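You operate a simulated robot arm through the tools that you are given. There is no shell and no other tool. Be economical: measure what you need, move in short steps, check, and stop when the job is done.

The job below is to be done with a simulated robot arm. You get a single attempt, and the scene is never put back.

TASK
Pile some things up. At the end: the yellow lemon jar is on the counter by the kettle; the pink tin (marked "SUGAR") from the counter over the microwave is on the counter by the kettle, with the purple plum jar from there on top of it and the purple jelly pot on top of that; whatever was shut is shut again. Leave all else as you found it, and nothing knocked over.

The check looks at the end state, three seconds after you hand in, the way a careful person would. Anything else that was tipped, shoved, dropped, spilled or broken makes it a failure.

THE ROBOT
A 7-joint arm with a two-finger parallel gripper, fixed in place. Base frame: the origin is at the foot of the arm, x ahead of it, y to its left, z up. Readings come in m, rad, newtons and seconds.
Its first joint turns from -2.897 to 2.897 rad. Payload 4.4 kg.
The TCP is the grasp point between the finger pads, 0.023 m short of the fingertips. In the tool frame z runs along the fingers and y along their closing line. The gripper opens to 0.094 m. The fingers are 0.038 m wide and 0.01 m thick; the gripper's body (0.054 by 0.096 m) begins 0.039 m behind the TCP.
Orientation is that of the tool frame in the base frame, as a unit quaternion [w, x, y, z]. With the fingers straight down and closing along the base's y, the tool's x points along the base's -x, its y along +y and its z along -z.

THE INTERFACE
- The arm moves only by the tool nudge_tool. Its argument "rows" is a list of rows, each a list of 3 entries, a list of its own where there are three numbers: the shift along the base's x, y, z in units of 40 mm (1.0 is 40 mm), then the turn, a rotation vector about the base's x, y, z in units of 6 degrees (1.0 is 6 degrees), then the finger opening in m, from 0 to 0.094. In form: [[[x, y, z], [wx, wy, wz], fingers], ...]. A call has 1 to 10 rows; each row shifts and turns the commanded pose from where the row before left it. A call with a number of a shift or a turn outside -1 to 1 is refused whole. A row lasts 0.2 s, in which the tool goes at most 0.05 m and 0.15 rad; a call with a longer step from one row to the next is refused whole, and so is a gripper value outside its range. Where a pose cannot be reached the arm comes as near as it can. A force on the tool above 40 N (or 10 N above the force at the start of the call, whichever is more), or a blocked arm, ends the call early, and 0.2 s more pass. The fingers move at their own pace (about 0.072 m/s each) and stop on an object; they squeeze with about 43 N. The grip force told is the motor's: it shows also when the fingers shut on nothing. Time passes only in rows, and 0.2 s behind the last, so rows that do not move let the fingers close. The reply holds the time, the measured pose of the TCP, the force on the tool along the base axes, the opening and the grip force, in the units named above and with some noise.
- Cameras (640 x 400 px; columns grow to the right, rows downward): "scene" is fixed at [0.0489, -0.6508, 1.4788]; the picture's right is [0.80, -0.60, 0.00], its down [-0.17, -0.23, -0.96] and it looks along [0.58, 0.77, -0.28] (base axes); focal length 320 px, centre (320, 200). "wrist" rides on the gripper at [-0.039, 0, -0.044] in the tool frame; the picture's right is [0.00, -1.00, 0.00], its down [0.97, 0.00, -0.24] and it looks along [0.24, 0.00, 0.97] (tool axes); focal length 218 px, centre (320, 200). There is no depth. A picture from a camera that has moved, and an enlarged one, comes with that camera's place and axes in the base frame and with its lens.
- get_image(camera): a new picture of that camera. The clock stands still meanwhile.
- zoom(camera, box): a new picture of the part [left, top, right, bottom] of that camera's present view, enlarged. The clock stands still meanwhile.
- hand_in(): hands the job in; it is judged then, once.

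Work in short steps. Places have to be worked out from the pictures, the camera data and where the tool is seen: move nearer, look again, correct. Check each grasp and each placing, and mend what went wrong. You have 120 turns and 76 pictures in all, those below and enlarged ones among them. Open the gripper and draw the arm clear of the work before you hand the job in, unless the task says otherwise; then end with one line.

The tools are called after "Request:" as a command line: name --argument value ..., lists and objects as JSON in quotes. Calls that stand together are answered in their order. nudge_tool: Moves the arm, as the interface text tells. Its arguments: {"type":"object","properties":{"rows":{"type":"array","items":{"type":"array"}}},"required":["rows"]} The other tools are called the same way: get_image (camera) takes a picture; zoom (camera, box) takes an enlarged picture of a part of a camera's view; hand_in () hands the job in.

At the start:

```text
t: 0.0
position: [0.6085, 0.3039, 1.2407]
orientation: [0.0, 0.001, 1.0, 0.0]
ft_force: [-1.2, 0.0, 0.2]
width: 0.0941
grip_force: 0.0
```

scene: 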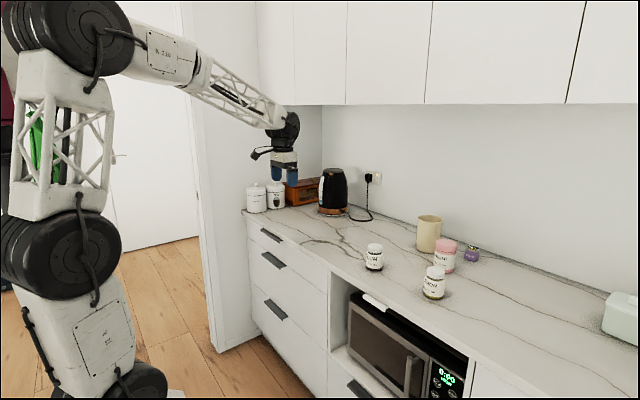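
wrist: 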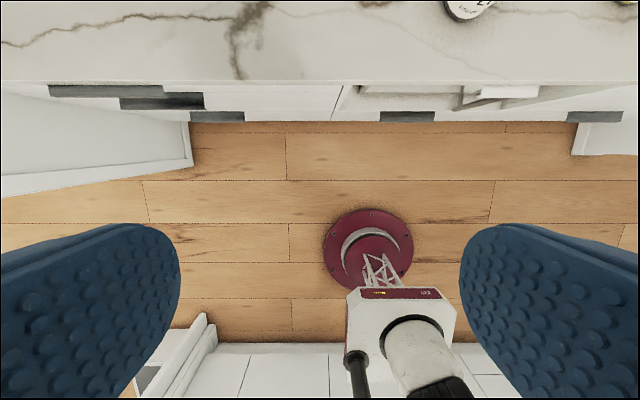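

I'll look closely at the counter items first.

Request:
zoom --camera "scene" --box '[340, 200, 500, 300]'

Request:
zoom --camera "scene" --box '[230, 120, 390, 220]'

Request:
zoom --camera "scene" --box '[240, 200, 640, 400]'

```text
4.00 times, centred on (420, 250) of scene
camera zoom: at [0.0489, -0.6508, 1.4788], right [0.8, -0.6, 0.0], down [-0.17, -0.23, -0.96], along [0.58, 0.77, -0.28], focal length 1281 px, centre (-80, 0)
```

zoom: 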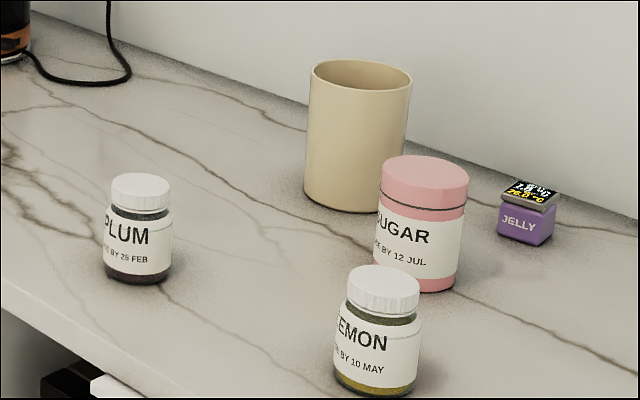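

```text
4.00 times, centred on (310, 170) of scene
camera zoom: at [0.0489, -0.6508, 1.4788], right [0.8, -0.6, 0.0], down [-0.17, -0.23, -0.96], along [0.58, 0.77, -0.28], focal length 1281 px, centre (360, 320)
```

zoom: 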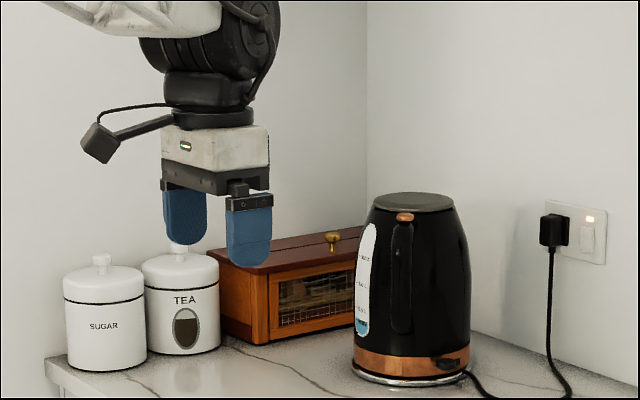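

```text
1.60 times, centred on (440, 300) of scene
camera zoom: at [0.0489, -0.6508, 1.4788], right [0.8, -0.6, 0.0], down [-0.17, -0.23, -0.96], along [0.58, 0.77, -0.28], focal length 512 px, centre (128, 40)
```

zoom: 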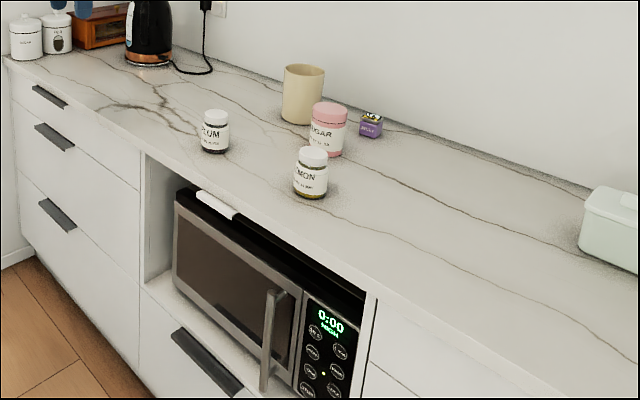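

All five items sit openly on the counter. Estimates are lemon ≈(0.88,-0.16), plum ≈(0.865,0.09), sugar ≈(1.07,-0.07) and jelly ≈(1.23,-0.09). I move high above the lemon area and look down.

Request:
nudge_tool --rows '[[[0.5, -1, 0], [0, 0, 0], 0.094], [[0.5, -1, 0], [0, 0, 0], 0.094], [[0.5, -1, 0], [0, 0, 0], 0.094], [[0.5, -1, 0], [0, 0, 0], 0.094], [[0.5, -1, 0], [0, 0, 0], 0.094], [[0.5, -1, 0], [0, 0, 0], 0.094], [[0.5, -1, 0], [0, 0, 0], 0.094], [[0.5, -1, 0], [0, 0, 0], 0.094], [[0.5, -1, 0], [0, 0, 0], 0.094], [[0.5, -1, 0], [0, 0, 0], 0.094]]'

Request:
get_image --camera "wrist"

```text
t: 2.2
position: [0.8094, -0.0979, 1.2398]
orientation: [0.001, 0.0, 1.0, -0.001]
ft_force: [-0.4, -0.3, -0.7]
width: 0.0939
grip_force: 0.1
```

```text
70 pictures are left
camera wrist: at [0.8494, -0.0966, 1.2839], right [0.0, -1.0, 0.0], down [-0.97, 0.0, 0.24], along [-0.24, 0.0, -0.97], focal length 218 px, centre (320, 200)
```

wrist: 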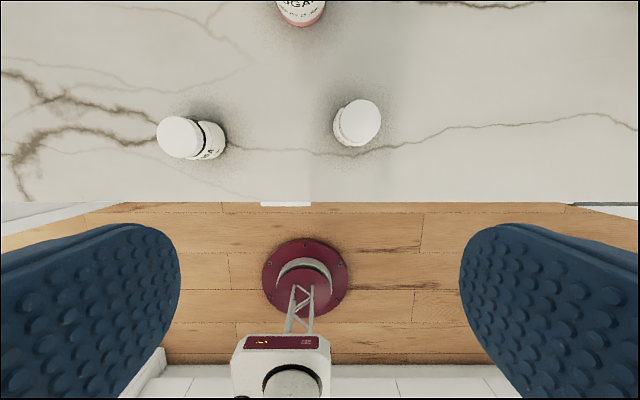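

The wrist view puts lemon at ≈(0.881,-0.152) and plum at ≈(0.861,0.091), both with tops at z≈0.99. I go above the lemon and descend partway.

Request:
nudge_tool --rows '[[[0.9, -0.65, 0], [0, 0, 0], 0.094], [[0.9, -0.68, 0], [0, 0, 0], 0.094], [[0, 0, -1], [0, 0, 0], 0.094], [[0, 0, -1], [0, 0, 0], 0.094], [[0, 0, -1], [0, 0, 0], 0.094], [[0, 0, -1], [0, 0, 0], 0.094]]'

Request:
get_image --camera "wrist"

```text
t: 3.6
position: [0.8811, -0.1513, 1.0814]
orientation: [0.001, 0.0, 1.0, 0.0]
ft_force: [0.1, -0.2, 0.3]
width: 0.0938
grip_force: 0.0
```

```text
69 pictures are left
camera wrist: at [0.9203, -0.1498, 1.1242], right [0.0, -1.0, 0.0], down [-0.97, 0.0, 0.24], along [-0.24, 0.0, -0.97], focal length 218 px, centre (320, 200)
```

wrist: 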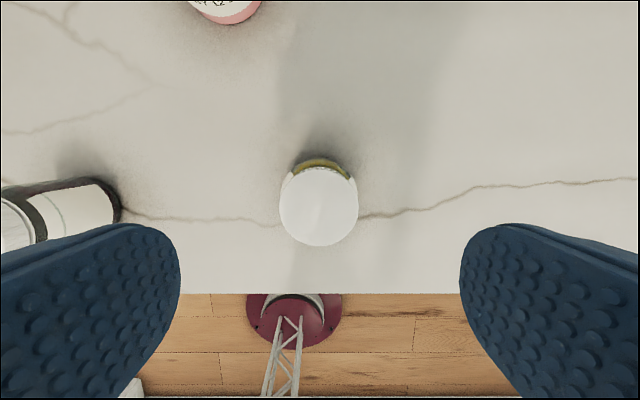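

The lemon is centred between the fingers. I descend to z≈0.958 and close.

Request:
nudge_tool --rows '[[[0, 0, -1], [0, 0, 0], 0.094], [[0, 0, -1], [0, 0, 0], 0.094], [[0, 0, -1], [0, 0, 0], 0.094], [[0, 0, 0], [0, 0, 0], 0.094], [[0, 0, 0], [0, 0, 0], 0.05], [[0, 0, 0], [0, 0, 0], 0.05], [[0, 0, 0], [0, 0, 0], 0.05]]'

```text
t: 5.2
position: [0.8819, -0.1494, 0.9598]
orientation: [0.0, 0.001, 1.0, 0.0]
ft_force: [0.3, 0.7, -1.5]
width: 0.061
grip_force: 43.2
```

Gripped at 0.061. I lift straight up and start toward the kettle counter.

Request:
nudge_tool --rows '[[[0, 0, 1], [0, 0, 0], 0.05], [[0, 0, 1], [0, 0, 0], 0.05], [[0, 0, 1], [0, 0, 0], 0.05], [[0, 0, 1], [0, 0, 0], 0.05], [[0, 0, 1], [0, 0, 0], 0.05], [[-0.1, 1, 0], [0, 0, 0], 0.05], [[-0.1, 1, 0], [0, 0, 0], 0.05], [[-0.1, 1, 0], [0, 0, 0], 0.05], [[-0.1, 1, 0], [0, 0, 0], 0.05], [[-0.1, 1, 0], [0, 0, 0], 0.05]]'

Request:
nudge_tool --rows '[[[-0.1, 1, 0], [0, 0, 0], 0.05], [[-0.1, 1, 0], [0, 0, 0], 0.05], [[-0.1, 1, 0], [0, 0, 0], 0.05], [[-0.1, 1, 0], [0, 0, 0], 0.05], [[-0.1, 1, 0], [0, 0, 0], 0.05], [[-0.1, 1, 0], [0, 0, 0], 0.05], [[-0.1, 1, 0], [0, 0, 0], 0.05], [[-0.1, 1, 0], [0, 0, 0], 0.05], [[-0.1, 1, 0], [0, 0, 0], 0.05], [[-0.1, 1, 0], [0, 0, 0], 0.05]]'

Request:
get_image --camera "scene"

Request:
get_image --camera "wrist"

```text
t: 7.4
position: [0.8617, 0.0495, 1.1611]
orientation: [0.0, 0.0, 1.0, 0.001]
ft_force: [0.4, 0.2, -2.6]
width: 0.0613
grip_force: 43.7
```

```text
t: 9.6
position: [0.8222, 0.4499, 1.1603]
orientation: [0.0, 0.0, 1.0, 0.0]
ft_force: [-0.2, 0.7, -2.3]
width: 0.0611
grip_force: 43.1
```

```text
68 pictures are left
```

scene: 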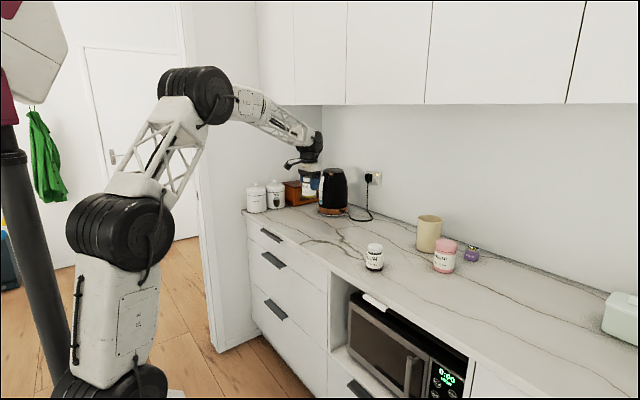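

```text
67 pictures are left
camera wrist: at [0.8608, 0.451, 1.204], right [0.0, -1.0, 0.0], down [-0.97, 0.0, 0.24], along [-0.24, 0.0, -0.97], focal length 218 px, centre (320, 200)
```

wrist: 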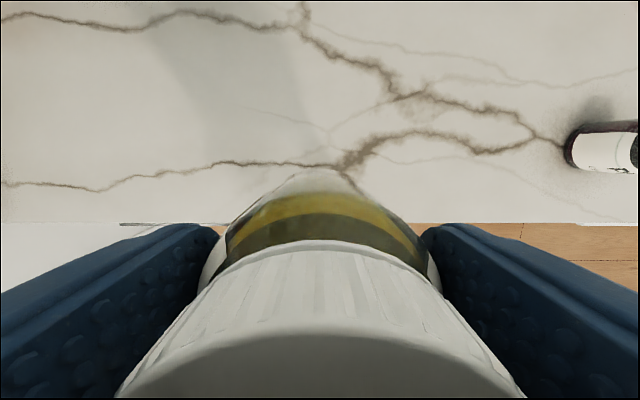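

The area is clear. I move to y≈0.545 and lower the lemon close to the counter.

Request:
nudge_tool --rows '[[[0, 1, 0], [0, 0, 0], 0.05], [[0, 1, 0], [0, 0, 0], 0.05], [[0, 0.38, -0.5], [0, 0, 0], 0.05], [[0, 0, -1], [0, 0, 0], 0.05], [[0, 0, -1], [0, 0, 0], 0.05], [[0, 0, -1], [0, 0, 0], 0.05], [[0, 0, -1], [0, 0, 0], 0.05], [[0, 0, -0.3], [0, 0, 0], 0.05], [[0, 0, 0], [0, 0, 0], 0.05]]'

```text
t: 11.6
position: [0.8204, 0.5446, 0.9683]
orientation: [0.0, 0.0, 1.0, 0.0]
ft_force: [0.8, 0.1, -3.7]
width: 0.0609
grip_force: 42.8
```

About 8 mm is left; I lower that and release if the contact reads right.

Request:
nudge_tool --rows '[[[0, 0, -0.15], [0, 0, 0], 0.05], [[0, 0, -0.08], [0, 0, 0], 0.05], [[0, 0, 0], [0, 0, 0], 0.05]]'

```text
t: 12.4
position: [0.8221, 0.5451, 0.9592]
orientation: [0.0, 0.0, 1.0, 0.0]
ft_force: [0.0, 0.0, 0.1]
width: 0.0612
grip_force: 43.4
```

The weight has come off, so it is resting. I release and rise.

Request:
nudge_tool --rows '[[[0, 0, 0], [0, 0, 0], 0.094], [[0, 0, 0], [0, 0, 0], 0.094], [[0, 0, 0.5], [0, 0, 0], 0.094], [[0, 0, 1], [0, 0, 0], 0.094], [[0, 0, 1], [0, 0, 0], 0.094], [[0, 0, 1], [0, 0, 0], 0.094], [[0, 0, 1], [0, 0, 0], 0.094], [[0, 0, 1], [0, 0, 0], 0.094]]'

Request:
get_image --camera "wrist"

```text
t: 14.2
position: [0.822, 0.5439, 1.1784]
orientation: [-0.001, 0.0, 1.0, 0.0]
ft_force: [0.2, 0.0, -0.2]
width: 0.094
grip_force: 0.0
```

```text
66 pictures are left
camera wrist: at [0.8614, 0.5453, 1.222], right [0.0, -1.0, 0.0], down [-0.97, 0.0, 0.24], along [-0.24, 0.0, -0.97], focal length 218 px, centre (320, 200)
```

wrist: 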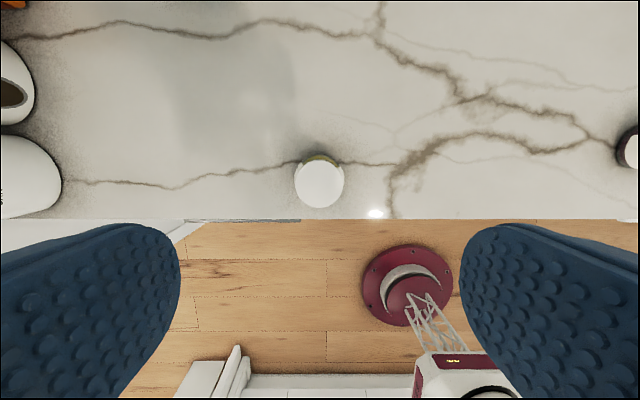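

The lemon stands upright at (0.822,0.545). Next is the sugar tin, which is out of reach for a vertical tool, so I travel back and tilt the fingers forward 24°.

Request:
nudge_tool --rows '[[[0, -1, 0], [0, 0, 0], 0.094], [[0, -1, 0], [0, 0, 0], 0.094], [[0, -1, 0], [0, 0, 0], 0.094], [[0, -1, 0], [0, 0, 0], 0.094], [[0, -1, 0], [0, 0, 0], 0.094], [[0, -1, 0], [0, 0, 0], 0.094], [[0, -1, 0], [0, 0, 0], 0.094], [[0, -1, 0], [0, 0, 0], 0.094], [[0, -1, 0], [0, 0, 0], 0.094], [[0, -1, 0], [0, 0, 0], 0.094]]'

Request:
nudge_tool --rows '[[[0, -1, 0], [0, -1, 0], 0.094], [[0, -1, 0], [0, -1, 0], 0.094], [[0, -1, 0], [0, -1, 0], 0.094], [[0.3, -1, 0], [0, -1, 0], 0.094], [[0.6, -1, 0], [0, 0, 0], 0.094], [[0.6, -0.37, 0], [0, 0, 0], 0.094], [[0.6, 0, 0], [0, 0, 0], 0.094]]'

Request:
get_image --camera "wrist"

```text
t: 16.4
position: [0.8215, 0.1451, 1.1788]
orientation: [0.0, 0.0, 1.0, 0.0]
ft_force: [0.1, 0.0, 0.1]
width: 0.094
grip_force: 0.0
```

```text
t: 18.0
position: [0.907, -0.0698, 1.179]
orientation: [0.208, 0.001, 0.978, -0.001]
ft_force: [0.5, -0.5, 0.8]
width: 0.0939
grip_force: 0.1
```

```text
65 pictures are left
camera wrist: at [0.9246, -0.0687, 1.2357], right [0.0, -1.0, 0.0], down [-0.98, 0.0, -0.18], along [0.18, 0.0, -0.98], focal length 218 px, centre (320, 200)
```

wrist: 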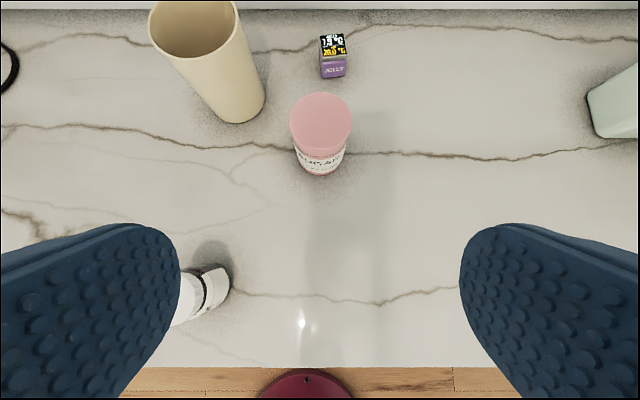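

The sugar tin is centred at y≈-0.069, x≈1.06, with top ≈1.0 and Ø≈0.073. I move to a pre-grasp point on the 24° approach line and look.

Request:
nudge_tool --rows '[[[0.75, 0, -0.5], [0, 0, 0], 0.094], [[0.75, 0, -0.5], [0, 0, 0], 0.094], [[0.75, 0, -0.5], [0, 0, 0], 0.094], [[0, 0, 0], [0, 0, 0], 0.094]]'

Request:
get_image --camera "wrist"

```text
t: 19.0
position: [0.9966, -0.0688, 1.1188]
orientation: [0.208, 0.0, 0.978, 0.0]
ft_force: [-0.1, 0.2, -0.2]
width: 0.0941
grip_force: 0.0
```

```text
64 pictures are left
camera wrist: at [1.0147, -0.0688, 1.1747], right [0.0, -1.0, 0.0], down [-0.98, 0.0, -0.18], along [0.18, 0.0, -0.98], focal length 218 px, centre (320, 200)
```

wrist: 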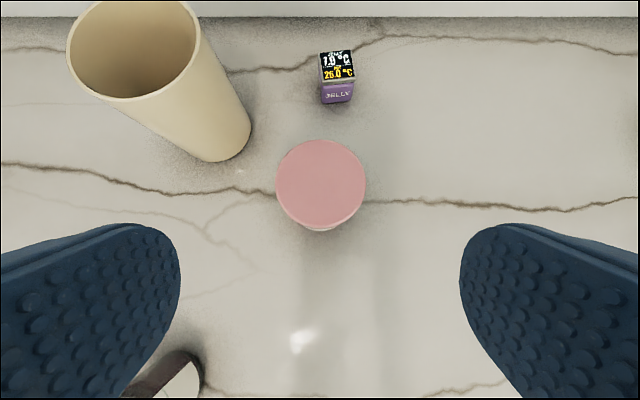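

A display-like object is near or on the jelly pot, so I zoom on it before going on.

Request:
zoom --camera "wrist" --box '[280, 20, 400, 120]'

Request:
zoom --camera "scene" --box '[452, 236, 492, 266]'

```text
4.00 times, centred on (340, 70) of wrist
camera zoom: at [1.0147, -0.0688, 1.1747], right [0.0, -1.0, 0.0], down [-0.98, 0.0, -0.18], along [0.18, 0.0, -0.98], focal length 873 px, centre (240, 720)
```

zoom: 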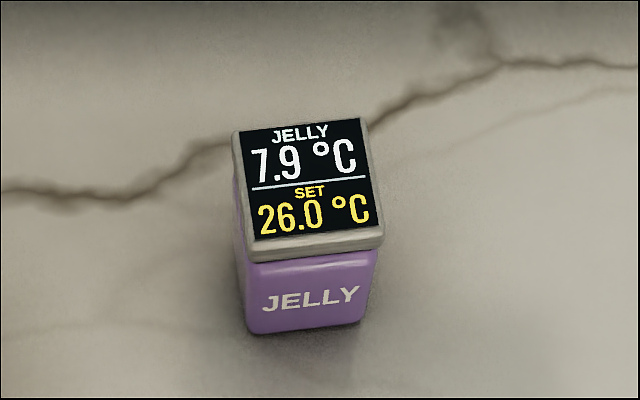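

```text
13.33 times, centred on (472, 251) of scene
camera zoom: at [0.0489, -0.6508, 1.4788], right [0.8, -0.6, 0.0], down [-0.17, -0.23, -0.96], along [0.58, 0.77, -0.28], focal length 4270 px, centre (-1707, -480)
```

zoom: 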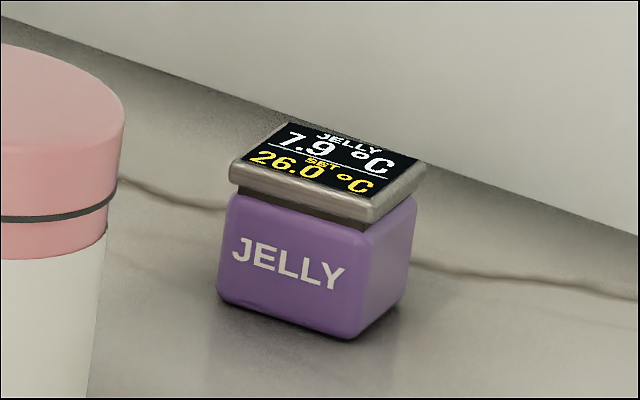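

The display is the jelly pot's own lid: 7.9 °C, sets at 26 °C, so it is firm. I'll keep it upright. Now I slide onto the sugar tin along the approach line and close.

Request:
nudge_tool --rows '[[[0.37, 0, -0.86], [0, 0, 0], 0.094], [[0.37, 0, -0.86], [0, 0, 0], 0.094], [[0.37, 0, -0.86], [0, 0, 0], 0.094], [[0.37, 0, -0.84], [0, 0, 0], 0.094], [[0, 0, 0], [0, 0, 0], 0.094]]'

Request:
get_image --camera "scene"

```text
t: 20.2
position: [1.0558, -0.071, 0.9821]
orientation: [0.207, 0.0, 0.978, 0.0]
ft_force: [0.1, -0.4, 0.8]
width: 0.0941
grip_force: 0.0
```

```text
61 pictures are left
```

scene: 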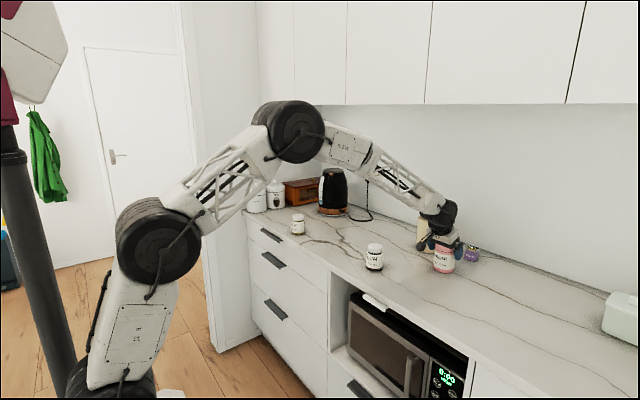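

The pose was reached without contact. I close on the tin.

Request:
nudge_tool --rows '[[[0, 0, 0], [0, 0, 0], 0.06], [[0, 0, 0], [0, 0, 0], 0.06], [[0, 0, 0], [0, 0, 0], 0.06]]'

Request:
zoom --camera "scene" --box '[390, 190, 510, 290]'

```text
t: 21.0
position: [1.0541, -0.0707, 0.9826]
orientation: [0.208, 0.0, 0.978, 0.0]
ft_force: [0.0, 0.9, 0.0]
width: 0.0739
grip_force: 42.6
```

```text
4.00 times, centred on (450, 240) of scene
camera zoom: at [0.0489, -0.6508, 1.4788], right [0.8, -0.6, 0.0], down [-0.17, -0.23, -0.96], along [0.58, 0.77, -0.28], focal length 1281 px, centre (-200, 40)
```

zoom: 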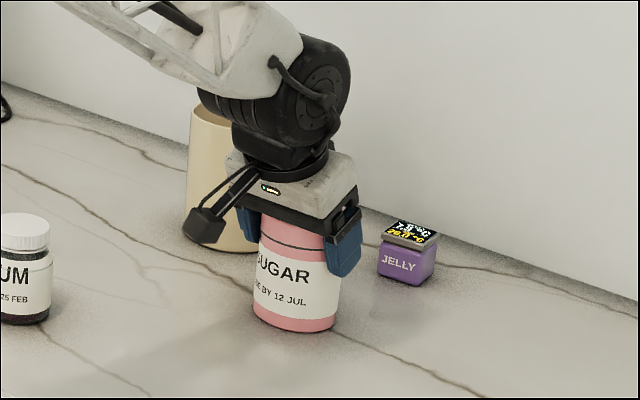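

Gripped at 0.074 wide. I lift straight up and carry the tin toward (0.83,0.40).

Request:
nudge_tool --rows '[[[0, 0, 1], [0, 0, 0], 0.06], [[0, 0, 1], [0, 0, 0], 0.06], [[0, 0, 1], [0, 0, 0], 0.06], [[0, 0, 1], [0, 0, 0], 0.06], [[-0.5, 0, 0], [0, 0, 0], 0.06], [[-1, 0, 0], [0, 0, 0], 0.06], [[-1, 0.3, 0], [0, 0, 0], 0.06], [[-1, 0.5, 0], [0, 0, 0], 0.06], [[-0.6, 0.9, 0], [0, 0, 0], 0.06], [[-0.5, 1, 0], [0, 0, 0], 0.06]]'

Request:
nudge_tool --rows '[[[-0.3, 1, 0], [0, 0, 0], 0.06], [[-0.3, 1, 0], [0, 0, 0], 0.06], [[-0.3, 1, 0], [0, 0, 0], 0.06], [[0, 1, 0], [0, 0, 0], 0.06], [[0, 1, 0], [0, 0, 0], 0.06], [[0, 1, 0], [0, 0, 0], 0.06], [[0, 1, 0], [0, 0, 0], 0.06], [[0, 1, 0], [0, 0, 0], 0.06], [[0, 0.8, 0], [0, 0, 0], 0.06]]'

Request:
get_image --camera "scene"

Request:
get_image --camera "wrist"

```text
t: 23.2
position: [0.8699, 0.0372, 1.1412]
orientation: [0.208, 0.0, 0.978, 0.0]
ft_force: [-0.3, 0.8, -4.4]
width: 0.0738
grip_force: 43.0
```

```text
t: 25.2
position: [0.836, 0.3904, 1.1434]
orientation: [0.207, 0.0, 0.978, 0.0]
ft_force: [0.4, -0.1, -2.8]
width: 0.0734
grip_force: 42.3
```

```text
59 pictures are left
```

scene: 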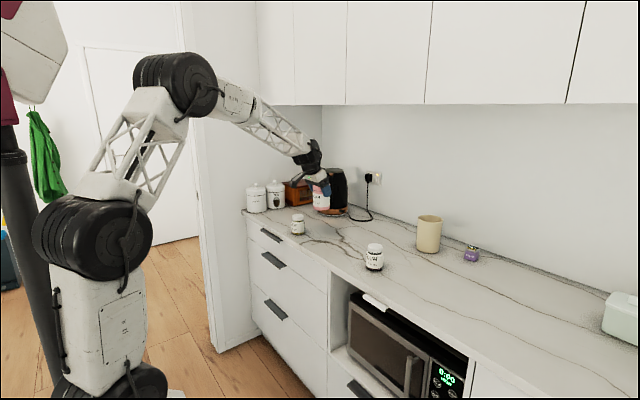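

```text
58 pictures are left
camera wrist: at [0.8536, 0.3918, 1.1988], right [0.0, -1.0, 0.0], down [-0.98, 0.0, -0.18], along [0.18, 0.0, -0.98], focal length 218 px, centre (320, 200)
```

wrist: 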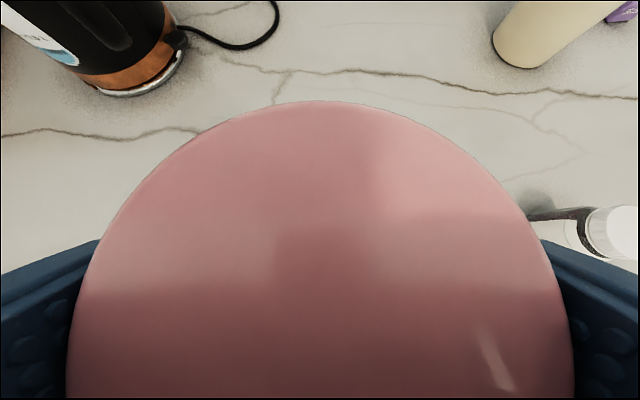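

Clear below. I lower to just above the counter.

Request:
nudge_tool --rows '[[[0, 0.1, -1], [0, 0, 0], 0.06], [[0, 0.1, -1], [0, 0, 0], 0.06], [[0, 0, -1], [0, 0, 0], 0.06], [[0, 0, -0.8], [0, 0, 0], 0.06], [[0, 0, 0], [0, 0, 0], 0.06]]'

Request:
zoom --camera "scene" --box '[250, 150, 410, 250]'

```text
t: 26.4
position: [0.8352, 0.3979, 0.9895]
orientation: [0.208, 0.0, 0.978, 0.001]
ft_force: [-0.2, 0.6, -3.5]
width: 0.0736
grip_force: 43.2
```

```text
4.00 times, centred on (330, 200) of scene
camera zoom: at [0.0489, -0.6508, 1.4788], right [0.8, -0.6, 0.0], down [-0.17, -0.23, -0.96], along [0.58, 0.77, -0.28], focal length 1281 px, centre (280, 200)
```

zoom: 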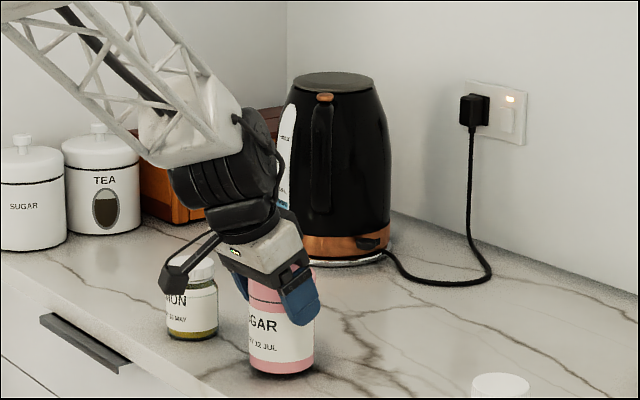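

The tin hangs upright about 7 mm above the counter, so I set it down.

Request:
nudge_tool --rows '[[[0, 0, -0.1], [0, 0, 0], 0.06], [[0, 0, -0.08], [0, 0, 0], 0.06], [[0, 0, 0], [0, 0, 0], 0.06]]'

```text
t: 27.2
position: [0.8362, 0.3971, 0.9843]
orientation: [0.208, 0.0, 0.978, 0.0]
ft_force: [-0.1, 0.6, -2.7]
width: 0.073
grip_force: 43.0
```

Request:
nudge_tool --rows '[[[0, 0, -0.06], [0, 0, 0], 0.06], [[0, 0, 0], [0, 0, 0], 0.06]]'

```text
t: 27.8
position: [0.8354, 0.3985, 0.983]
orientation: [0.209, 0.0, 0.978, 0.001]
ft_force: [-2.8, -4.0, 11.7]
width: 0.0734
grip_force: 42.9
```

Firm contact. I release and withdraw back along the approach line.

Request:
nudge_tool --rows '[[[0, 0, 0], [0, 0, 0], 0.094], [[0, 0, 0], [0, 0, 0], 0.094], [[-0.2, 0, 0.5], [0, 0, 0], 0.094], [[-0.37, 0, 0.86], [0, 0, 0], 0.094], [[-0.37, 0, 0.86], [0, 0, 0], 0.094], [[-0.37, 0, 0.86], [0, 0, 0], 0.094], [[-0.37, 0, 0.86], [0, 0, 0], 0.094], [[-0.2, 0, 0.86], [0, 0, 0], 0.094]]'

Request:
get_image --camera "wrist"

```text
t: 29.6
position: [0.7589, 0.3981, 1.1716]
orientation: [0.207, 0.0, 0.978, 0.0]
ft_force: [0.7, -0.6, -0.8]
width: 0.094
grip_force: 0.1
```

```text
56 pictures are left
camera wrist: at [0.7771, 0.3989, 1.2279], right [0.0, -1.0, 0.0], down [-0.98, 0.0, -0.17], along [0.17, 0.0, -0.98], focal length 218 px, centre (320, 200)
```

wrist: 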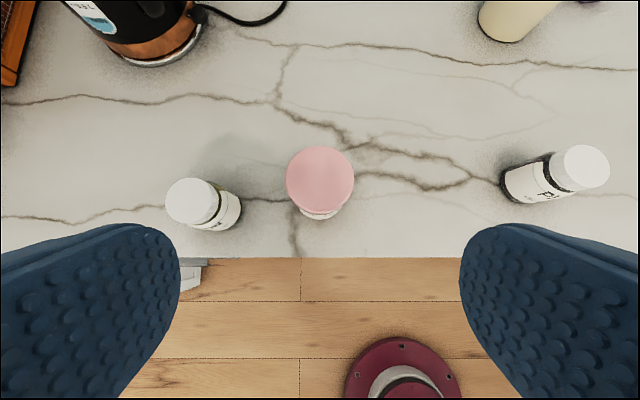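

Tower base set: sugar at (0.838,0.399), top ≈1.003. Next I go above the plum with the tool back to vertical.

Request:
nudge_tool --rows '[[[0.25, -1, 0], [0, 1, 0], 0.094], [[0.25, -1, 0], [0, 1, 0], 0.094], [[0.3, -1, 0], [0, 1, 0], 0.094], [[0.3, -1, 0], [0, 1, 0], 0.094], [[0.35, -1, 0], [0, 0, 0], 0.094], [[0.35, -1, 0], [0, 0, 0], 0.094], [[0.35, -1, 0], [0, 0, 0], 0.094], [[0.4, -0.68, -0.6], [0, 0, 0], 0.094], [[0, 0, -0.9], [0, 0, 0], 0.094], [[0, 0, -0.9], [0, 0, 0], 0.094]]'

Request:
get_image --camera "wrist"

```text
t: 31.8
position: [0.8626, 0.0917, 1.077]
orientation: [0.001, -0.001, 1.0, 0.0]
ft_force: [-0.8, -0.7, 0.4]
width: 0.0937
grip_force: 0.0
```

```text
55 pictures are left
camera wrist: at [0.901, 0.0923, 1.1206], right [0.0, -1.0, 0.0], down [-0.97, 0.0, 0.24], along [-0.24, 0.0, -0.97], focal length 218 px, centre (320, 200)
```

wrist: 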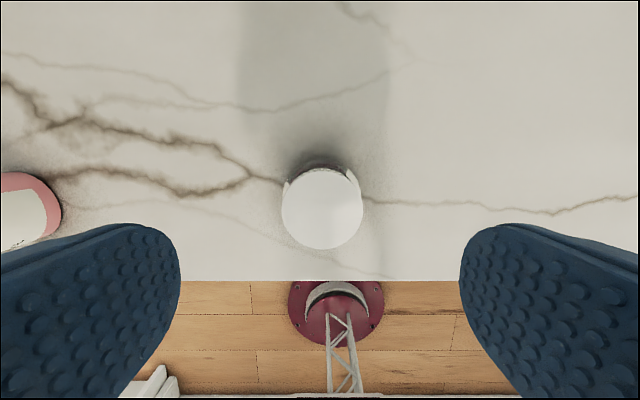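

Centred. I descend and grip the plum.

Request:
nudge_tool --rows '[[[0, 0, -1], [0, 0, 0], 0.094], [[0, 0, -1], [0, 0, 0], 0.094], [[0, 0, -0.92], [0, 0, 0], 0.094], [[0, 0, 0], [0, 0, 0], 0.094], [[0, 0, 0], [0, 0, 0], 0.05], [[0, 0, 0], [0, 0, 0], 0.05], [[0, 0, 0], [0, 0, 0], 0.05]]'

```text
t: 33.4
position: [0.8612, 0.0907, 0.9608]
orientation: [0.0, 0.0, 1.0, 0.0]
ft_force: [0.3, -1.3, 0.5]
width: 0.0602
grip_force: 42.8
```

Gripped. I lift and carry it above the sugar tin.

Request:
nudge_tool --rows '[[[0, 0, 1], [0, 0, 0], 0.05], [[0, 0, 1], [0, 0, 0], 0.05], [[0, 0, 1], [0, 0, 0], 0.05], [[0, 0, 1], [0, 0, 0], 0.05], [[0, 0, 1], [0, 0, 0], 0.05], [[-0.1, 1, 0], [0, 0, 0], 0.05], [[-0.1, 1, 0], [0, 0, 0], 0.05], [[-0.1, 1, 0], [0, 0, 0], 0.05], [[-0.1, 1, 0], [0, 0, 0], 0.05]]'

Request:
nudge_tool --rows '[[[-0.1, 1, 0], [0, 0, 0], 0.05], [[-0.1, 1, 0], [0, 0, 0], 0.05], [[0, 1, 0], [0, 0, 0], 0.05], [[0, 0.71, 0], [0, 0, 0], 0.05], [[0, 0, -1], [0, 0, 0], 0.05], [[0, 0, -0.7], [0, 0, 0], 0.05], [[0, 0, 0], [0, 0, 0], 0.05]]'

Request:
zoom --camera "scene" --box '[250, 150, 410, 250]'

Request:
get_image --camera "wrist"

```text
t: 35.4
position: [0.8449, 0.2515, 1.1604]
orientation: [0.0, 0.0, 1.0, 0.0]
ft_force: [0.3, -0.4, -2.7]
width: 0.0606
grip_force: 43.1
```

```text
t: 37.0
position: [0.8371, 0.3993, 1.0909]
orientation: [0.001, 0.0, 1.0, -0.001]
ft_force: [-0.4, -0.1, -3.1]
width: 0.0604
grip_force: 43.6
```

```text
4.00 times, centred on (330, 200) of scene
camera zoom: at [0.0489, -0.6508, 1.4788], right [0.8, -0.6, 0.0], down [-0.17, -0.23, -0.96], along [0.58, 0.77, -0.28], focal length 1281 px, centre (280, 200)
```

zoom: 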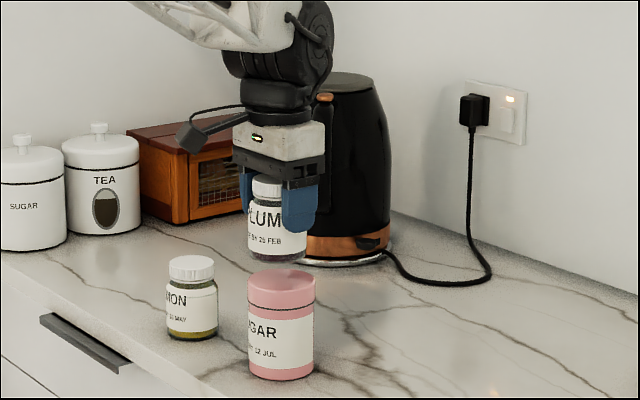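

```text
53 pictures are left
camera wrist: at [0.8766, 0.4011, 1.1347], right [0.0, -1.0, 0.0], down [-0.97, 0.0, 0.24], along [-0.24, 0.0, -0.97], focal length 218 px, centre (320, 200)
```

wrist: 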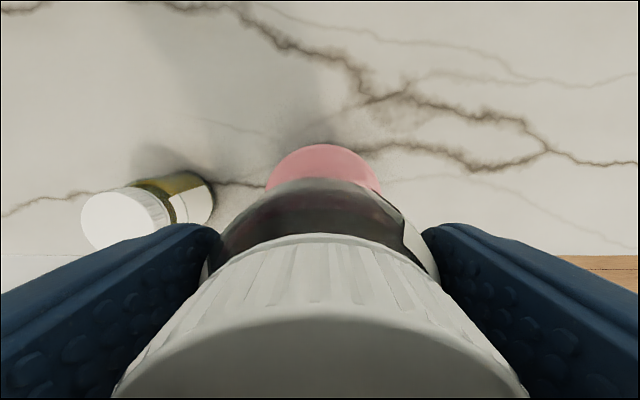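

Aligned over the sugar lid with about a 27 mm gap. I descend gently.

Request:
nudge_tool --rows '[[[0.03, 0, -0.3], [0, 0, 0], 0.05], [[0, 0, -0.25], [0, 0, 0], 0.05], [[0, 0, 0], [0, 0, 0], 0.05]]'

Request:
nudge_tool --rows '[[[0, 0, -0.06], [0, 0, 0], 0.05], [[0, 0, 0], [0, 0, 0], 0.05]]'

```text
t: 37.8
position: [0.8394, 0.4012, 1.0694]
orientation: [0.0, -0.001, 1.0, 0.0]
ft_force: [0.6, -0.3, -3.6]
width: 0.0603
grip_force: 43.2
```

```text
t: 38.4
position: [0.8389, 0.4015, 1.0673]
orientation: [0.0, 0.0, 1.0, 0.0]
ft_force: [-0.5, 0.2, -3.3]
width: 0.0602
grip_force: 43.0
```

Request:
nudge_tool --rows '[[[0, 0, -0.06], [0, 0, 0], 0.05], [[0, 0, 0], [0, 0, 0], 0.05]]'

Request:
zoom --camera "scene" --box '[280, 170, 360, 250]'

```text
t: 39.0
position: [0.838, 0.401, 1.0654]
orientation: [-0.001, 0.0, 1.0, 0.0]
ft_force: [-0.8, -0.7, -2.7]
width: 0.0606
grip_force: 42.4
```

```text
5.00 times, centred on (320, 210) of scene
camera zoom: at [0.0489, -0.6508, 1.4788], right [0.8, -0.6, 0.0], down [-0.17, -0.23, -0.96], along [0.58, 0.77, -0.28], focal length 1601 px, centre (320, 150)
```

zoom: 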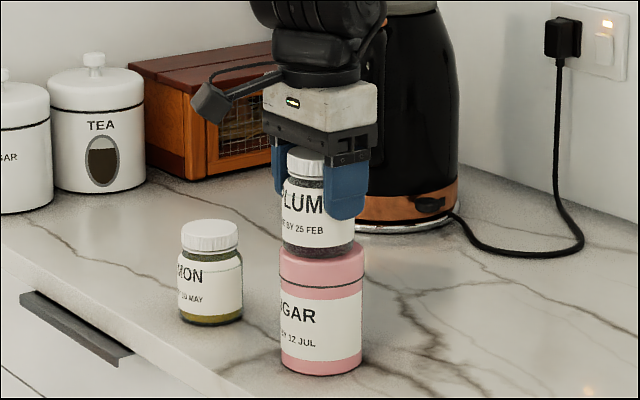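

Nearly in contact and well centred, so I lower a little more.

Request:
nudge_tool --rows '[[[0, 0, -0.05], [0, 0, 0], 0.05], [[0, 0, 0], [0, 0, 0], 0.05]]'

Request:
nudge_tool --rows '[[[0, 0, -0.04], [0, 0, 0], 0.05], [[0, 0, 0], [0, 0, 0], 0.05]]'

```text
t: 39.6
position: [0.8378, 0.4, 1.0655]
orientation: [0.0, 0.0, 1.0, 0.001]
ft_force: [-1.7, -0.3, 18.0]
width: 0.0603
grip_force: 43.1
```

```text
t: 40.2
position: [0.8388, 0.4007, 1.0629]
orientation: [0.001, 0.0, 1.0, 0.001]
ft_force: [3.4, 1.7, 27.6]
width: 0.0603
grip_force: 42.9
```

Contact is firm, so I relieve the pressure slightly, release and rise straight up.

Request:
nudge_tool --rows '[[[0, 0, 0.06], [0, 0, 0], 0.05], [[0, 0, 0], [0, 0, 0], 0.07], [[0, 0, 0], [0, 0, 0], 0.094], [[0, 0, 0], [0, 0, 0], 0.094], [[0, 0, 0.4], [0, 0, 0], 0.094], [[0, 0, 1], [0, 0, 0], 0.094], [[0, 0, 1], [0, 0, 0], 0.094], [[0, 0, 1], [0, 0, 0], 0.094], [[0, 0, 1], [0, 0, 0], 0.094]]'

Request:
get_image --camera "wrist"

Request:
zoom --camera "scene" --box '[280, 170, 360, 250]'

```text
t: 42.2
position: [0.8379, 0.3993, 1.2384]
orientation: [-0.001, 0.0, 1.0, 0.0]
ft_force: [0.1, 0.1, -0.5]
width: 0.0939
grip_force: 0.0
```

```text
51 pictures are left
camera wrist: at [0.8773, 0.4008, 1.2821], right [0.0, -1.0, 0.0], down [-0.97, 0.0, 0.24], along [-0.24, 0.0, -0.97], focal length 218 px, centre (320, 200)
```

wrist: 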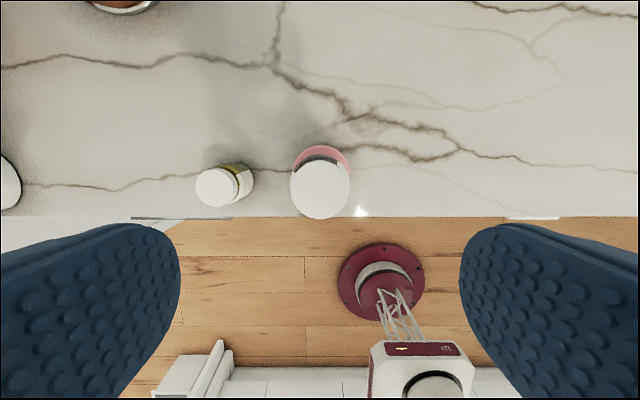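

```text
5.00 times, centred on (320, 210) of scene
camera zoom: at [0.0489, -0.6508, 1.4788], right [0.8, -0.6, 0.0], down [-0.17, -0.23, -0.96], along [0.58, 0.77, -0.28], focal length 1601 px, centre (320, 150)
```

zoom: 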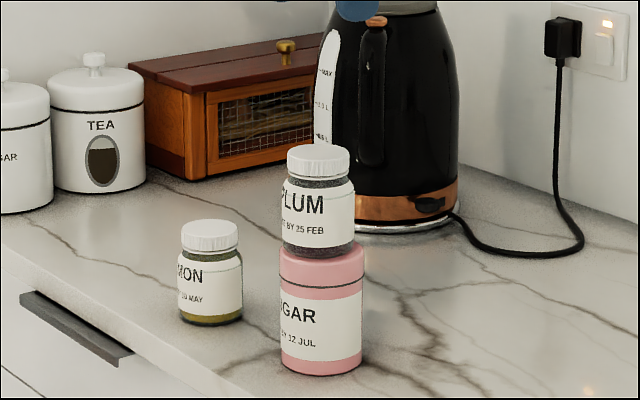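

The stack is straight. Now the far jelly pot: I travel back with the tool tilting forward to 36°.

Request:
nudge_tool --rows '[[[0, -1, 0], [0, 0, 0], 0.094], [[0, -1, 0], [0, 0, 0], 0.094], [[0, -1, 0], [0, 0, 0], 0.094], [[0, -1, 0], [0, 0, 0], 0.094], [[0.2, -1, 0], [0, -1, 0], 0.094], [[0.2, -1, 0], [0, -1, 0], 0.094], [[0.2, -1, 0], [0, -1, 0], 0.094], [[0.3, -1, 0], [0, -1, 0], 0.094], [[0.4, -1, 0], [0, -1, 0], 0.094], [[0.4, -1, 0], [0, -1, 0], 0.094]]'

Request:
nudge_tool --rows '[[[0.5, -1, 0], [0, 0, 0], 0.094], [[0.7, -1, -0.5], [0, 0, 0], 0.094], [[1, -0.22, -0.5], [0, 0, 0], 0.094], [[1, 0, -0.5], [0, 0, 0], 0.094], [[1, 0, -0.5], [0, 0, 0], 0.094], [[1, 0, -0.5], [0, 0, 0], 0.094]]'

Request:
get_image --camera "wrist"

```text
t: 44.4
position: [0.9062, -0.0019, 1.2399]
orientation: [0.31, 0.0, 0.951, 0.0]
ft_force: [-0.8, -0.4, -0.1]
width: 0.0939
grip_force: 0.1
```

```text
refused: row 2 steps farther than a row can; nothing moved
```

```text
49 pictures are left
camera wrist: at [0.912, -0.0005, 1.2978], right [0.0, -1.0, 0.0], down [-0.93, 0.0, -0.38], along [0.38, 0.0, -0.93], focal length 218 px, centre (320, 200)
```

wrist: 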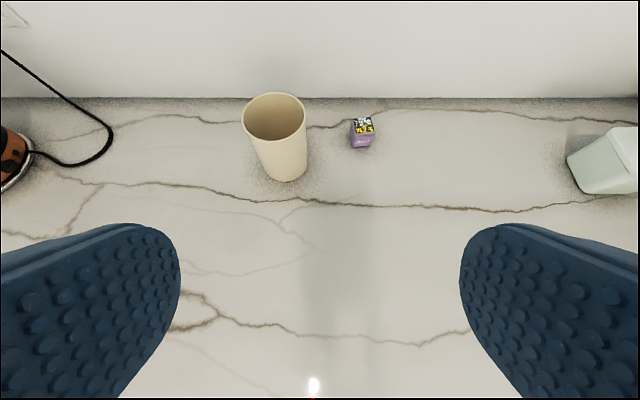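

Jelly is centred at ≈(1.221,-0.092). I continue forward with smaller rows.

Request:
nudge_tool --rows '[[[0.5, -1, 0], [0, 0, 0], 0.094], [[0.5, -1, -0.5], [0, 0, 0], 0.094], [[1, -0.25, -0.6], [0, 0, 0], 0.094], [[1, 0, -0.7], [0, 0, 0], 0.094], [[1, 0, -0.7], [0, 0, 0], 0.094], [[1, 0, -0.7], [0, 0, 0], 0.094], [[0, 0, 0], [0, 0, 0], 0.094]]'

Request:
get_image --camera "wrist"

Request:
get_image --camera "scene"

```text
t: 46.0
position: [1.107, -0.0896, 1.1106]
orientation: [0.31, 0.0, 0.951, -0.001]
ft_force: [0.1, -0.2, -0.6]
width: 0.0941
grip_force: 0.0
```

```text
48 pictures are left
camera wrist: at [1.113, -0.09, 1.169], right [0.0, -1.0, 0.0], down [-0.93, 0.0, -0.38], along [0.38, 0.0, -0.93], focal length 218 px, centre (320, 200)
```

wrist: 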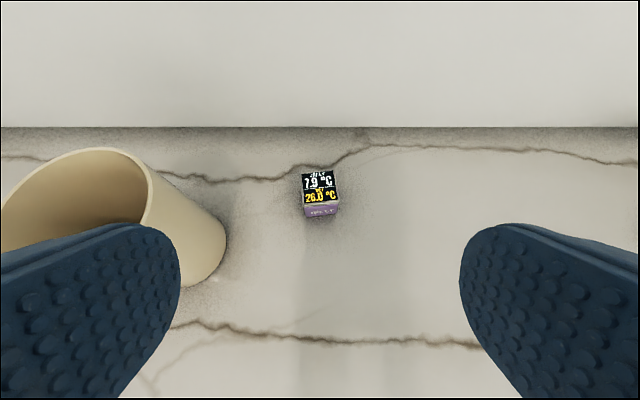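

```text
47 pictures are left
```

scene: 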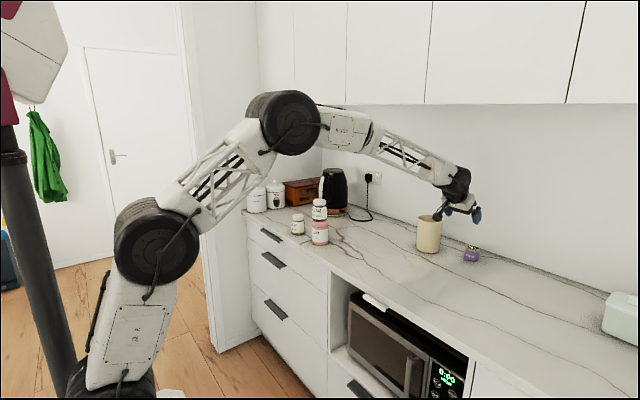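

Reachable so far, and the jelly is at (1.220,-0.0925) reading the same. I move to a pre-grasp point on the 36° line.

Request:
nudge_tool --rows '[[[0.5, -0.04, -1], [0, 0, 0], 0.08], [[0.5, -0.04, -1], [0, 0, 0], 0.08], [[0, 0, 0], [0, 0, 0], 0.08]]'

Request:
get_image --camera "wrist"

Request:
zoom --camera "scene" --box '[400, 180, 520, 280]'

```text
t: 46.8
position: [1.1481, -0.093, 1.0298]
orientation: [0.309, 0.0, 0.951, 0.0]
ft_force: [-0.9, -0.2, -0.3]
width: 0.0802
grip_force: 0.1
```

```text
46 pictures are left
camera wrist: at [1.1528, -0.0921, 1.0893], right [0.0, -1.0, 0.0], down [-0.93, 0.0, -0.38], along [0.38, 0.0, -0.93], focal length 218 px, centre (320, 200)
```

wrist: 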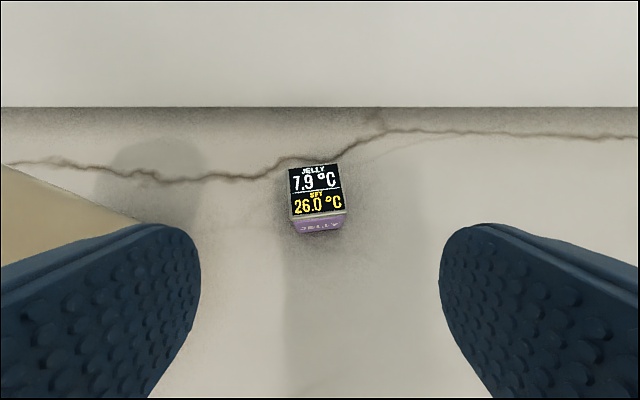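

```text
4.00 times, centred on (460, 230) of scene
camera zoom: at [0.0489, -0.6508, 1.4788], right [0.8, -0.6, 0.0], down [-0.17, -0.23, -0.96], along [0.58, 0.77, -0.28], focal length 1281 px, centre (-240, 80)
```

zoom: 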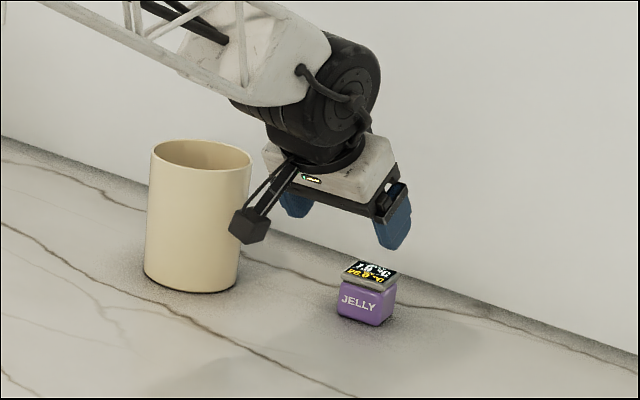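

Jelly has about 6° of yaw. I turn the hand to match, then descend along the line most of the way.

Request:
nudge_tool --rows '[[[0, -0.12, 0], [0, 0, 1], 0.08], [[0.57, 0.06, -0.81], [0, 0, 0], 0.08], [[0.57, 0.06, -0.81], [0, 0, 0], 0.08], [[0, 0, 0], [0, 0, 0], 0.08]]'

Request:
get_image --camera "wrist"

Request:
zoom --camera "scene" --box '[400, 180, 520, 280]'

```text
t: 47.8
position: [1.1928, -0.0927, 0.9672]
orientation: [0.309, -0.049, 0.95, 0.016]
ft_force: [-0.2, -0.1, 0.4]
width: 0.08
grip_force: 0.0
```

```text
44 pictures are left
camera wrist: at [1.1985, -0.0916, 1.0253], right [0.1, -0.99, 0.0], down [-0.92, -0.1, -0.38], along [0.37, 0.04, -0.93], focal length 218 px, centre (320, 200)
```

wrist: 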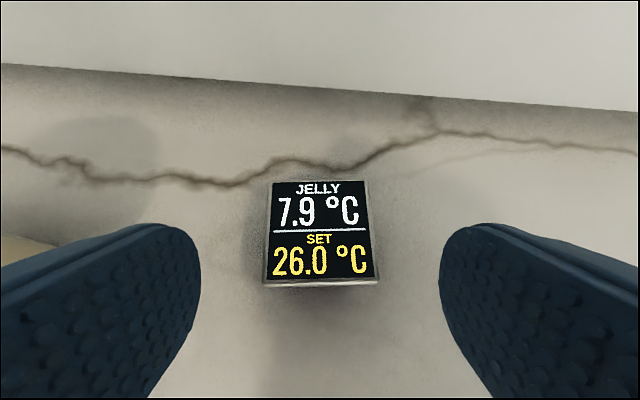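

```text
4.00 times, centred on (460, 230) of scene
camera zoom: at [0.0489, -0.6508, 1.4788], right [0.8, -0.6, 0.0], down [-0.17, -0.23, -0.96], along [0.58, 0.77, -0.28], focal length 1281 px, centre (-240, 80)
```

zoom: 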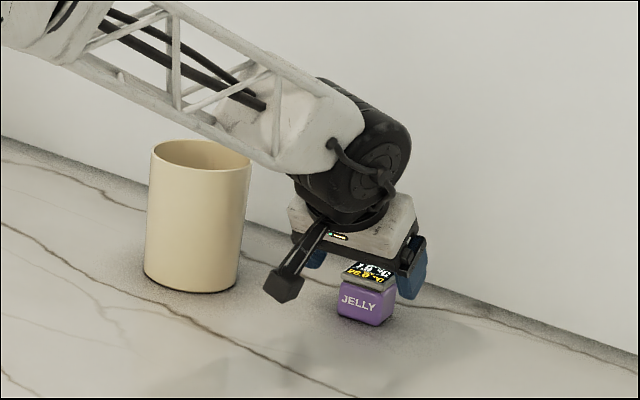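

Aligned, and the boom underneath has clearance. I take the last step and close.

Request:
nudge_tool --rows '[[[0.6, 0.06, -0.8], [0, 0, 0], 0.08], [[0, 0, -0.06], [0, 0, 0], 0.08], [[0, 0, 0], [0, 0, 0], 0.03], [[0, 0, 0], [0, 0, 0], 0.03], [[0, 0, 0], [0, 0, 0], 0.03], [[0, 0, 0], [0, 0, 0], 0.03]]'

Request:
zoom --camera "scene" --box '[400, 180, 520, 280]'

```text
t: 49.2
position: [1.2151, -0.0905, 0.9338]
orientation: [0.308, -0.05, 0.95, 0.016]
ft_force: [1.6, 0.4, 2.5]
width: 0.0416
grip_force: 43.0
```

```text
4.00 times, centred on (460, 230) of scene
camera zoom: at [0.0489, -0.6508, 1.4788], right [0.8, -0.6, 0.0], down [-0.17, -0.23, -0.96], along [0.58, 0.77, -0.28], focal length 1281 px, centre (-240, 80)
```

zoom: 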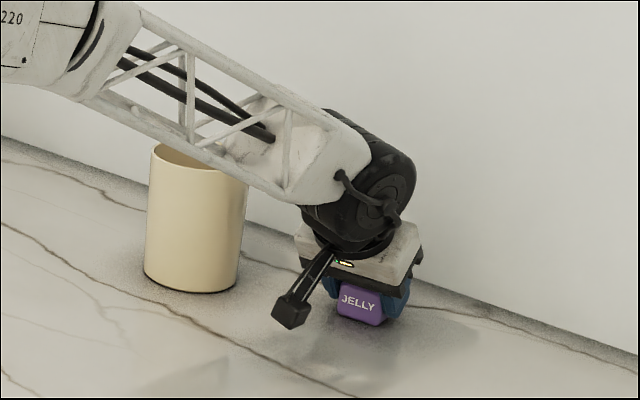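

Gripped at 0.042. I lift vertically, then retreat upward and back.

Request:
nudge_tool --rows '[[[0, 0, 0.5], [0, 0, 0], 0.03], [[0, 0, 1], [0, 0, 0], 0.03], [[0, 0, 1], [0, 0, 0], 0.03], [[-0.8, 0, 0.8], [0, 0, 0], 0.03], [[-0.8, 0, 0.8], [0, 0, 0], 0.03], [[-0.8, 0, 0.8], [0, 0, 0], 0.03], [[-0.8, 0, 0.8], [0, 0, 0], 0.03], [[-1, 0, 0.4], [0, 0, 0], 0.03], [[-1, 0, 0.4], [0, 0, 0], 0.03], [[-1, 0, 0.4], [0, 0, 0], 0.03]]'

Request:
get_image --camera "scene"

Request:
get_image --camera "wrist"

```text
t: 51.4
position: [0.9697, -0.0893, 1.2085]
orientation: [0.307, -0.049, 0.95, 0.017]
ft_force: [1.4, -1.0, -2.4]
width: 0.0417
grip_force: 43.0
```

```text
41 pictures are left
```

scene: 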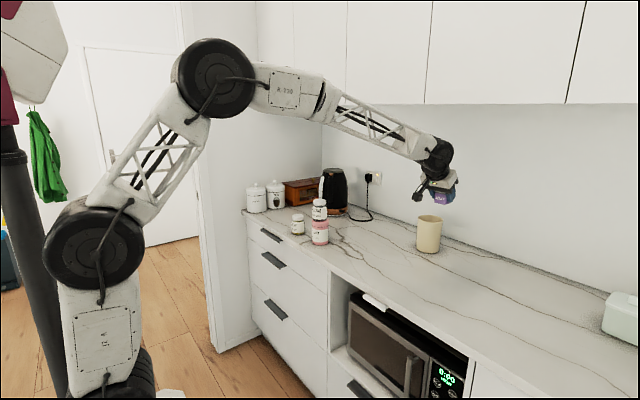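

```text
40 pictures are left
camera wrist: at [0.9748, -0.0889, 1.2661], right [0.1, -0.99, 0.0], down [-0.92, -0.1, -0.37], along [0.37, 0.04, -0.93], focal length 218 px, centre (320, 200)
```

wrist: 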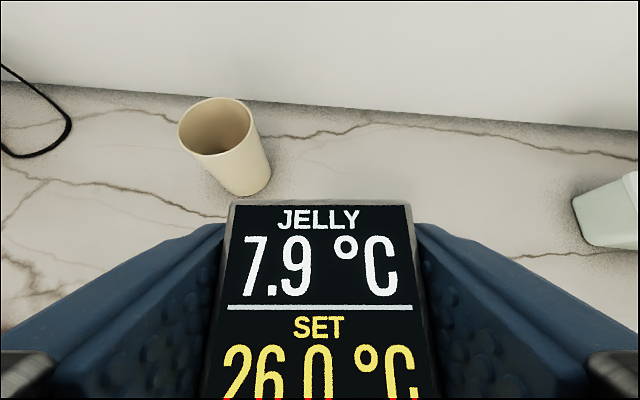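

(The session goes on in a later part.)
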